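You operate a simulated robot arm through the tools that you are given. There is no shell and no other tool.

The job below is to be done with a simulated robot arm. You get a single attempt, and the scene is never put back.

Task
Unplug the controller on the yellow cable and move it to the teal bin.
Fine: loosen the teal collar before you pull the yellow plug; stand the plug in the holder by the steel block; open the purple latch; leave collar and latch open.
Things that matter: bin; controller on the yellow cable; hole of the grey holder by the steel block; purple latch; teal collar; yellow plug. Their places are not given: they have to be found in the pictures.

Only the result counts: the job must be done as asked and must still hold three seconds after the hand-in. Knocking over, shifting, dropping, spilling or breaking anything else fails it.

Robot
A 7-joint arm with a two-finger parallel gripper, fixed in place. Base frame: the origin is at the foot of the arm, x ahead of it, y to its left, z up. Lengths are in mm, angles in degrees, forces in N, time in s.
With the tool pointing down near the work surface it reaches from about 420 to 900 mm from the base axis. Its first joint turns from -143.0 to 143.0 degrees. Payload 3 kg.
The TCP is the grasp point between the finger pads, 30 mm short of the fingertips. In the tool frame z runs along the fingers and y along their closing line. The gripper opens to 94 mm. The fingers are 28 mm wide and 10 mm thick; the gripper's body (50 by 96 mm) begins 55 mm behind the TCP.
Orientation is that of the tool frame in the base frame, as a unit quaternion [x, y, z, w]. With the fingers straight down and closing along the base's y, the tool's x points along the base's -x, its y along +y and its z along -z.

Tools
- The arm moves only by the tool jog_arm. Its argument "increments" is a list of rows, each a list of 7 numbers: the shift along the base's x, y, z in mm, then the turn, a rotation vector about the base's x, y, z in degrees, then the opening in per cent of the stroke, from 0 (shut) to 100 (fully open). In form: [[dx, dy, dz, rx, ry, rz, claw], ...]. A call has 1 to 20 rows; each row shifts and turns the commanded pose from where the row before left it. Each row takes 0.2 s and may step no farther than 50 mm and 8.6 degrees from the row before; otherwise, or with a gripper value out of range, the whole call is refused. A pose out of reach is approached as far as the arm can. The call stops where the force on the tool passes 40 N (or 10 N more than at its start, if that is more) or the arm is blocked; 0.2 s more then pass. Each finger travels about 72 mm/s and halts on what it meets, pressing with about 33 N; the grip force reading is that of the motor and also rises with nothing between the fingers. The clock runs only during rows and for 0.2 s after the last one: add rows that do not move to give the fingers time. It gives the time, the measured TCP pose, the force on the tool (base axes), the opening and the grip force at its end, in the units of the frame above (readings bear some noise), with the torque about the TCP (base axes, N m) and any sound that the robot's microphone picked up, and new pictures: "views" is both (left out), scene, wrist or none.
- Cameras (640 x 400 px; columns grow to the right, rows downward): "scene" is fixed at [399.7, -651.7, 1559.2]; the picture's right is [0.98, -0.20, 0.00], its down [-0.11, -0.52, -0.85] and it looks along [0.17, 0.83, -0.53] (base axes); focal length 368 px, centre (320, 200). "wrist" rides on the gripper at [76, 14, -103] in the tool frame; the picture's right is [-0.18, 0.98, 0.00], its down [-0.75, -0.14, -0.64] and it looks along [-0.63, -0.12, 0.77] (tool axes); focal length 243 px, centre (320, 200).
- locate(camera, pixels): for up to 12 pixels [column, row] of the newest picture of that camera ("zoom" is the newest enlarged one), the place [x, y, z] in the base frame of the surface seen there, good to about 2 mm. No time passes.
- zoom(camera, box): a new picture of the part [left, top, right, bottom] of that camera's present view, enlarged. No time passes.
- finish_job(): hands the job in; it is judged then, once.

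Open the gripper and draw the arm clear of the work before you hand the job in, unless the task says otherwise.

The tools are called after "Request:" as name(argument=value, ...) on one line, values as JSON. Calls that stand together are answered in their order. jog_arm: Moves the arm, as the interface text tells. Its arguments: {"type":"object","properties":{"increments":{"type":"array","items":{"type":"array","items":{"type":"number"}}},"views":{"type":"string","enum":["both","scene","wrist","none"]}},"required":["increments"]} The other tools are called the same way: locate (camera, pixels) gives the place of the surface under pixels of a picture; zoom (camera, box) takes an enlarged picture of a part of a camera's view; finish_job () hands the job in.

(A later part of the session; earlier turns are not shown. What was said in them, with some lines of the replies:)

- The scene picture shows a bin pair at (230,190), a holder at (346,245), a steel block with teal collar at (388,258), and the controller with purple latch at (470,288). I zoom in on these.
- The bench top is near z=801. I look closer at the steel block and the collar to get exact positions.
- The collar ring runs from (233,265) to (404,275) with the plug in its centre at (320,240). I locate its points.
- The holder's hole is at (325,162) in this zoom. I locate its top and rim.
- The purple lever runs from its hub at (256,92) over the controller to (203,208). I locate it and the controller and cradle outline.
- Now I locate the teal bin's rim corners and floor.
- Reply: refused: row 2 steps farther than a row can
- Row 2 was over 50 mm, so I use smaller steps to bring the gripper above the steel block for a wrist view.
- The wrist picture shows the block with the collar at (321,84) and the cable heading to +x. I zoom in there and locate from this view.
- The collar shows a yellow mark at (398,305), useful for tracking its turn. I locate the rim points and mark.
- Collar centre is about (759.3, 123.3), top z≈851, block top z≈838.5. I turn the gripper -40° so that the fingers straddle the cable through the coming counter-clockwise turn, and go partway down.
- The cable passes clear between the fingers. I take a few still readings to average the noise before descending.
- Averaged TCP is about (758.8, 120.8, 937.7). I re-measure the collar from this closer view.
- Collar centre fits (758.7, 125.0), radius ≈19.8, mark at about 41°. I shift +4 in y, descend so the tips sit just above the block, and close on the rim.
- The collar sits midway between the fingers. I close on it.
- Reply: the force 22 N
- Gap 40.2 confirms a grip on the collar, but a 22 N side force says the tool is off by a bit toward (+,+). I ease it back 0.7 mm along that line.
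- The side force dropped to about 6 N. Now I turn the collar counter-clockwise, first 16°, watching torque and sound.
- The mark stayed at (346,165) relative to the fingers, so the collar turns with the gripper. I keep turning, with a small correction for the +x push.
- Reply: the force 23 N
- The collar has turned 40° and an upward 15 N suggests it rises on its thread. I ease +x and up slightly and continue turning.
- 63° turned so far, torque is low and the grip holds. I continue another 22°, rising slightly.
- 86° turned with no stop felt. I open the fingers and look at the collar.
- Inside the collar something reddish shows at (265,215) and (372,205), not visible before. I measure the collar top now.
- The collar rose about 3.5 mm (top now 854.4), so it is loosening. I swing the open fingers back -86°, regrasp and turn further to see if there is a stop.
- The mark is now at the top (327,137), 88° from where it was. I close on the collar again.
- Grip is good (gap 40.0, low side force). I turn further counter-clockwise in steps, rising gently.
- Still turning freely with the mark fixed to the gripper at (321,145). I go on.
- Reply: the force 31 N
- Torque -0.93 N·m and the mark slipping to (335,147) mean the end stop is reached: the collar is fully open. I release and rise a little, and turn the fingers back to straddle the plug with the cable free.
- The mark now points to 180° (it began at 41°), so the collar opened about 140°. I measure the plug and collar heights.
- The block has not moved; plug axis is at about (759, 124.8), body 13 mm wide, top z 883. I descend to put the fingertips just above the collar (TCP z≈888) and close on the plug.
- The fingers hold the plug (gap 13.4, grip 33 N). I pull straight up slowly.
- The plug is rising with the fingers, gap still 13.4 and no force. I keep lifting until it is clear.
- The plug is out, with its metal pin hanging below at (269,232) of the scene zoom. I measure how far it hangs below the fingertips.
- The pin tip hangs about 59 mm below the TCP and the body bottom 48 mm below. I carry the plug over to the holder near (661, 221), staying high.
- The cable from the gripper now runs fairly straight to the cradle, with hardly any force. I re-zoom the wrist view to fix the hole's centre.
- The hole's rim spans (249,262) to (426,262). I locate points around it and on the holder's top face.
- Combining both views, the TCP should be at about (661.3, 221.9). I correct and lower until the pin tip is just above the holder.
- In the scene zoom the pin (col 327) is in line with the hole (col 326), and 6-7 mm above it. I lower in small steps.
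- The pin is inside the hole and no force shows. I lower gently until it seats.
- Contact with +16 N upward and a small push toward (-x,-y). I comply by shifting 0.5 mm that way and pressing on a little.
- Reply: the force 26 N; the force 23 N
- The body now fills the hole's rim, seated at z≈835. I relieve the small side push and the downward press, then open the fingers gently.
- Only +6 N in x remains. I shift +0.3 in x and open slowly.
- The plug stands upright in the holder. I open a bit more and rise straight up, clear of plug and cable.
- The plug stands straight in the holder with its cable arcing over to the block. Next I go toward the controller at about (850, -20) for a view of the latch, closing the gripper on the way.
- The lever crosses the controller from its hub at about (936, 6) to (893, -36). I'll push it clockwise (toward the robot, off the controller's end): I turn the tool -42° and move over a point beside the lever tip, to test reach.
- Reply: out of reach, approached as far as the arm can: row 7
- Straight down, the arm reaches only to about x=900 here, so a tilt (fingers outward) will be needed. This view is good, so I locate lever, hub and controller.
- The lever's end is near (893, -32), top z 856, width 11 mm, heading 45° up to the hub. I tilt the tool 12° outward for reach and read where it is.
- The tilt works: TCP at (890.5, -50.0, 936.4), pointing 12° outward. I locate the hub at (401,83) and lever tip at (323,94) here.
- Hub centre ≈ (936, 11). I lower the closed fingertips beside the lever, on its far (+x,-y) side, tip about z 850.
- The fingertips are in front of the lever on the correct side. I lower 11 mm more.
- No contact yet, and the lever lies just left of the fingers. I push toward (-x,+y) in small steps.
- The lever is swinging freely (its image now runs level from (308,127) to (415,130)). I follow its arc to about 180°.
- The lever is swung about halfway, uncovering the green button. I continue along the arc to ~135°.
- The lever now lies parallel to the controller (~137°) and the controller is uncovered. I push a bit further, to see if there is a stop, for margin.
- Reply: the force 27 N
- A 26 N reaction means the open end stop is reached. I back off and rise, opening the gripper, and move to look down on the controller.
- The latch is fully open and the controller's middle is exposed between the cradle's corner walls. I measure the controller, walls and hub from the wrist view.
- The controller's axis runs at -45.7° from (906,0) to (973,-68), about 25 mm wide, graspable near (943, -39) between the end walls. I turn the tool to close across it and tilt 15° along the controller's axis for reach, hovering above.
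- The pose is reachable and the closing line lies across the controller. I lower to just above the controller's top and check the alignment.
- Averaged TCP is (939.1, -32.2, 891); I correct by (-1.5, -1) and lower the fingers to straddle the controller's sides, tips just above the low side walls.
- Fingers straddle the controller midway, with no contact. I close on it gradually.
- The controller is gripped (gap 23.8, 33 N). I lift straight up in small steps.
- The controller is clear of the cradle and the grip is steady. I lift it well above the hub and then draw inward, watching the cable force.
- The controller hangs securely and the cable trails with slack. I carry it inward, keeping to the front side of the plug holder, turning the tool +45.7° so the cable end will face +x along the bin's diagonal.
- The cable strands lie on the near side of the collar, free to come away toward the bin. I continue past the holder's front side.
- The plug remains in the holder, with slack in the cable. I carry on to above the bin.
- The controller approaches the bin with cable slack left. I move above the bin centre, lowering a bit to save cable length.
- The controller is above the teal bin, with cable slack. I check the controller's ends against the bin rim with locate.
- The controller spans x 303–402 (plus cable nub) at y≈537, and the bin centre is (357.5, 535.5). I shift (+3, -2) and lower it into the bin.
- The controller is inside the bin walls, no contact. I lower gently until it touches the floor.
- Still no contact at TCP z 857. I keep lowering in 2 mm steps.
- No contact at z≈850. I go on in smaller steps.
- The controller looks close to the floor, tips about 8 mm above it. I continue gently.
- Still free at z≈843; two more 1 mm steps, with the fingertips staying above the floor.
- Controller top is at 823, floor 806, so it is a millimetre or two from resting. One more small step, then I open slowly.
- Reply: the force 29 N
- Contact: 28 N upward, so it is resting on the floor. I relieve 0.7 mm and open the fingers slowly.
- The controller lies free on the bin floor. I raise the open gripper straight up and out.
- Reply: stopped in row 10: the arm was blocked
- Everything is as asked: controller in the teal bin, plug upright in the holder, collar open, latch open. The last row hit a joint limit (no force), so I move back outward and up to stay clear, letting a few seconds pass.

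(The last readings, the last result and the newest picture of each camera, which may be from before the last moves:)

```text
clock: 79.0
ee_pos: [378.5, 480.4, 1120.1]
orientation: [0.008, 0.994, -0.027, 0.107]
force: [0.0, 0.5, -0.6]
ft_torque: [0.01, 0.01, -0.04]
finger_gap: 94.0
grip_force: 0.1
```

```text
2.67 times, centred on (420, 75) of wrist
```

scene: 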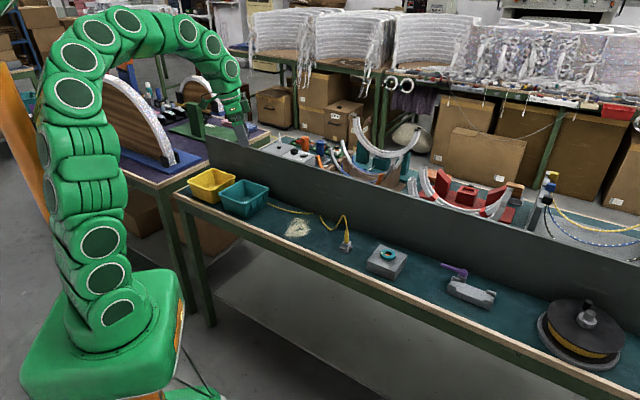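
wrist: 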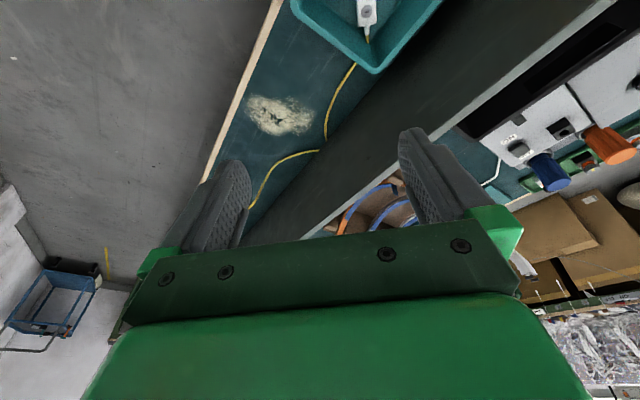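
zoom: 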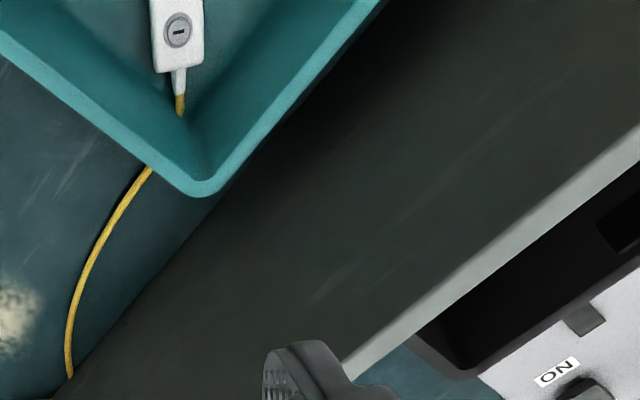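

The scene is stable: controller on the teal bin's floor, plug standing in the holder at (470,245), collar and latch still open, nothing else moved, gripper open and clear. I hand the job in.

Request:
finish_job()

```text
The job is handed in.
```

I unplugged the controller on the yellow cable and put it in the teal bin, then handed the job in; no pass or fail verdict came back.

- **Teal collar:** turned counter-clockwise about 140° to its end stop before I pulled the plug, and left open.
- **Yellow plug:** pulled straight up and stood upright in the grey holder by the steel block.
- **Purple latch:** swung clear of the controller to its open stop and left there.
- **Controller:** lifted out of its cradle and set flat on the floor of the teal bin, still attached to the plug by its cable.

In the last pictures, taken with the gripper open and clear, all four were still in place and I saw nothing else moved or knocked over.

- **Cable:** in the pictures it appears to pass through the bin wall and the backboard, so the simulation does not seem to treat it as solid there.
- **Arm withdrawal:** the arm stopped once, above the bins, as blocked. The force reading was near zero, so I took it for a joint limit and backed away from it.
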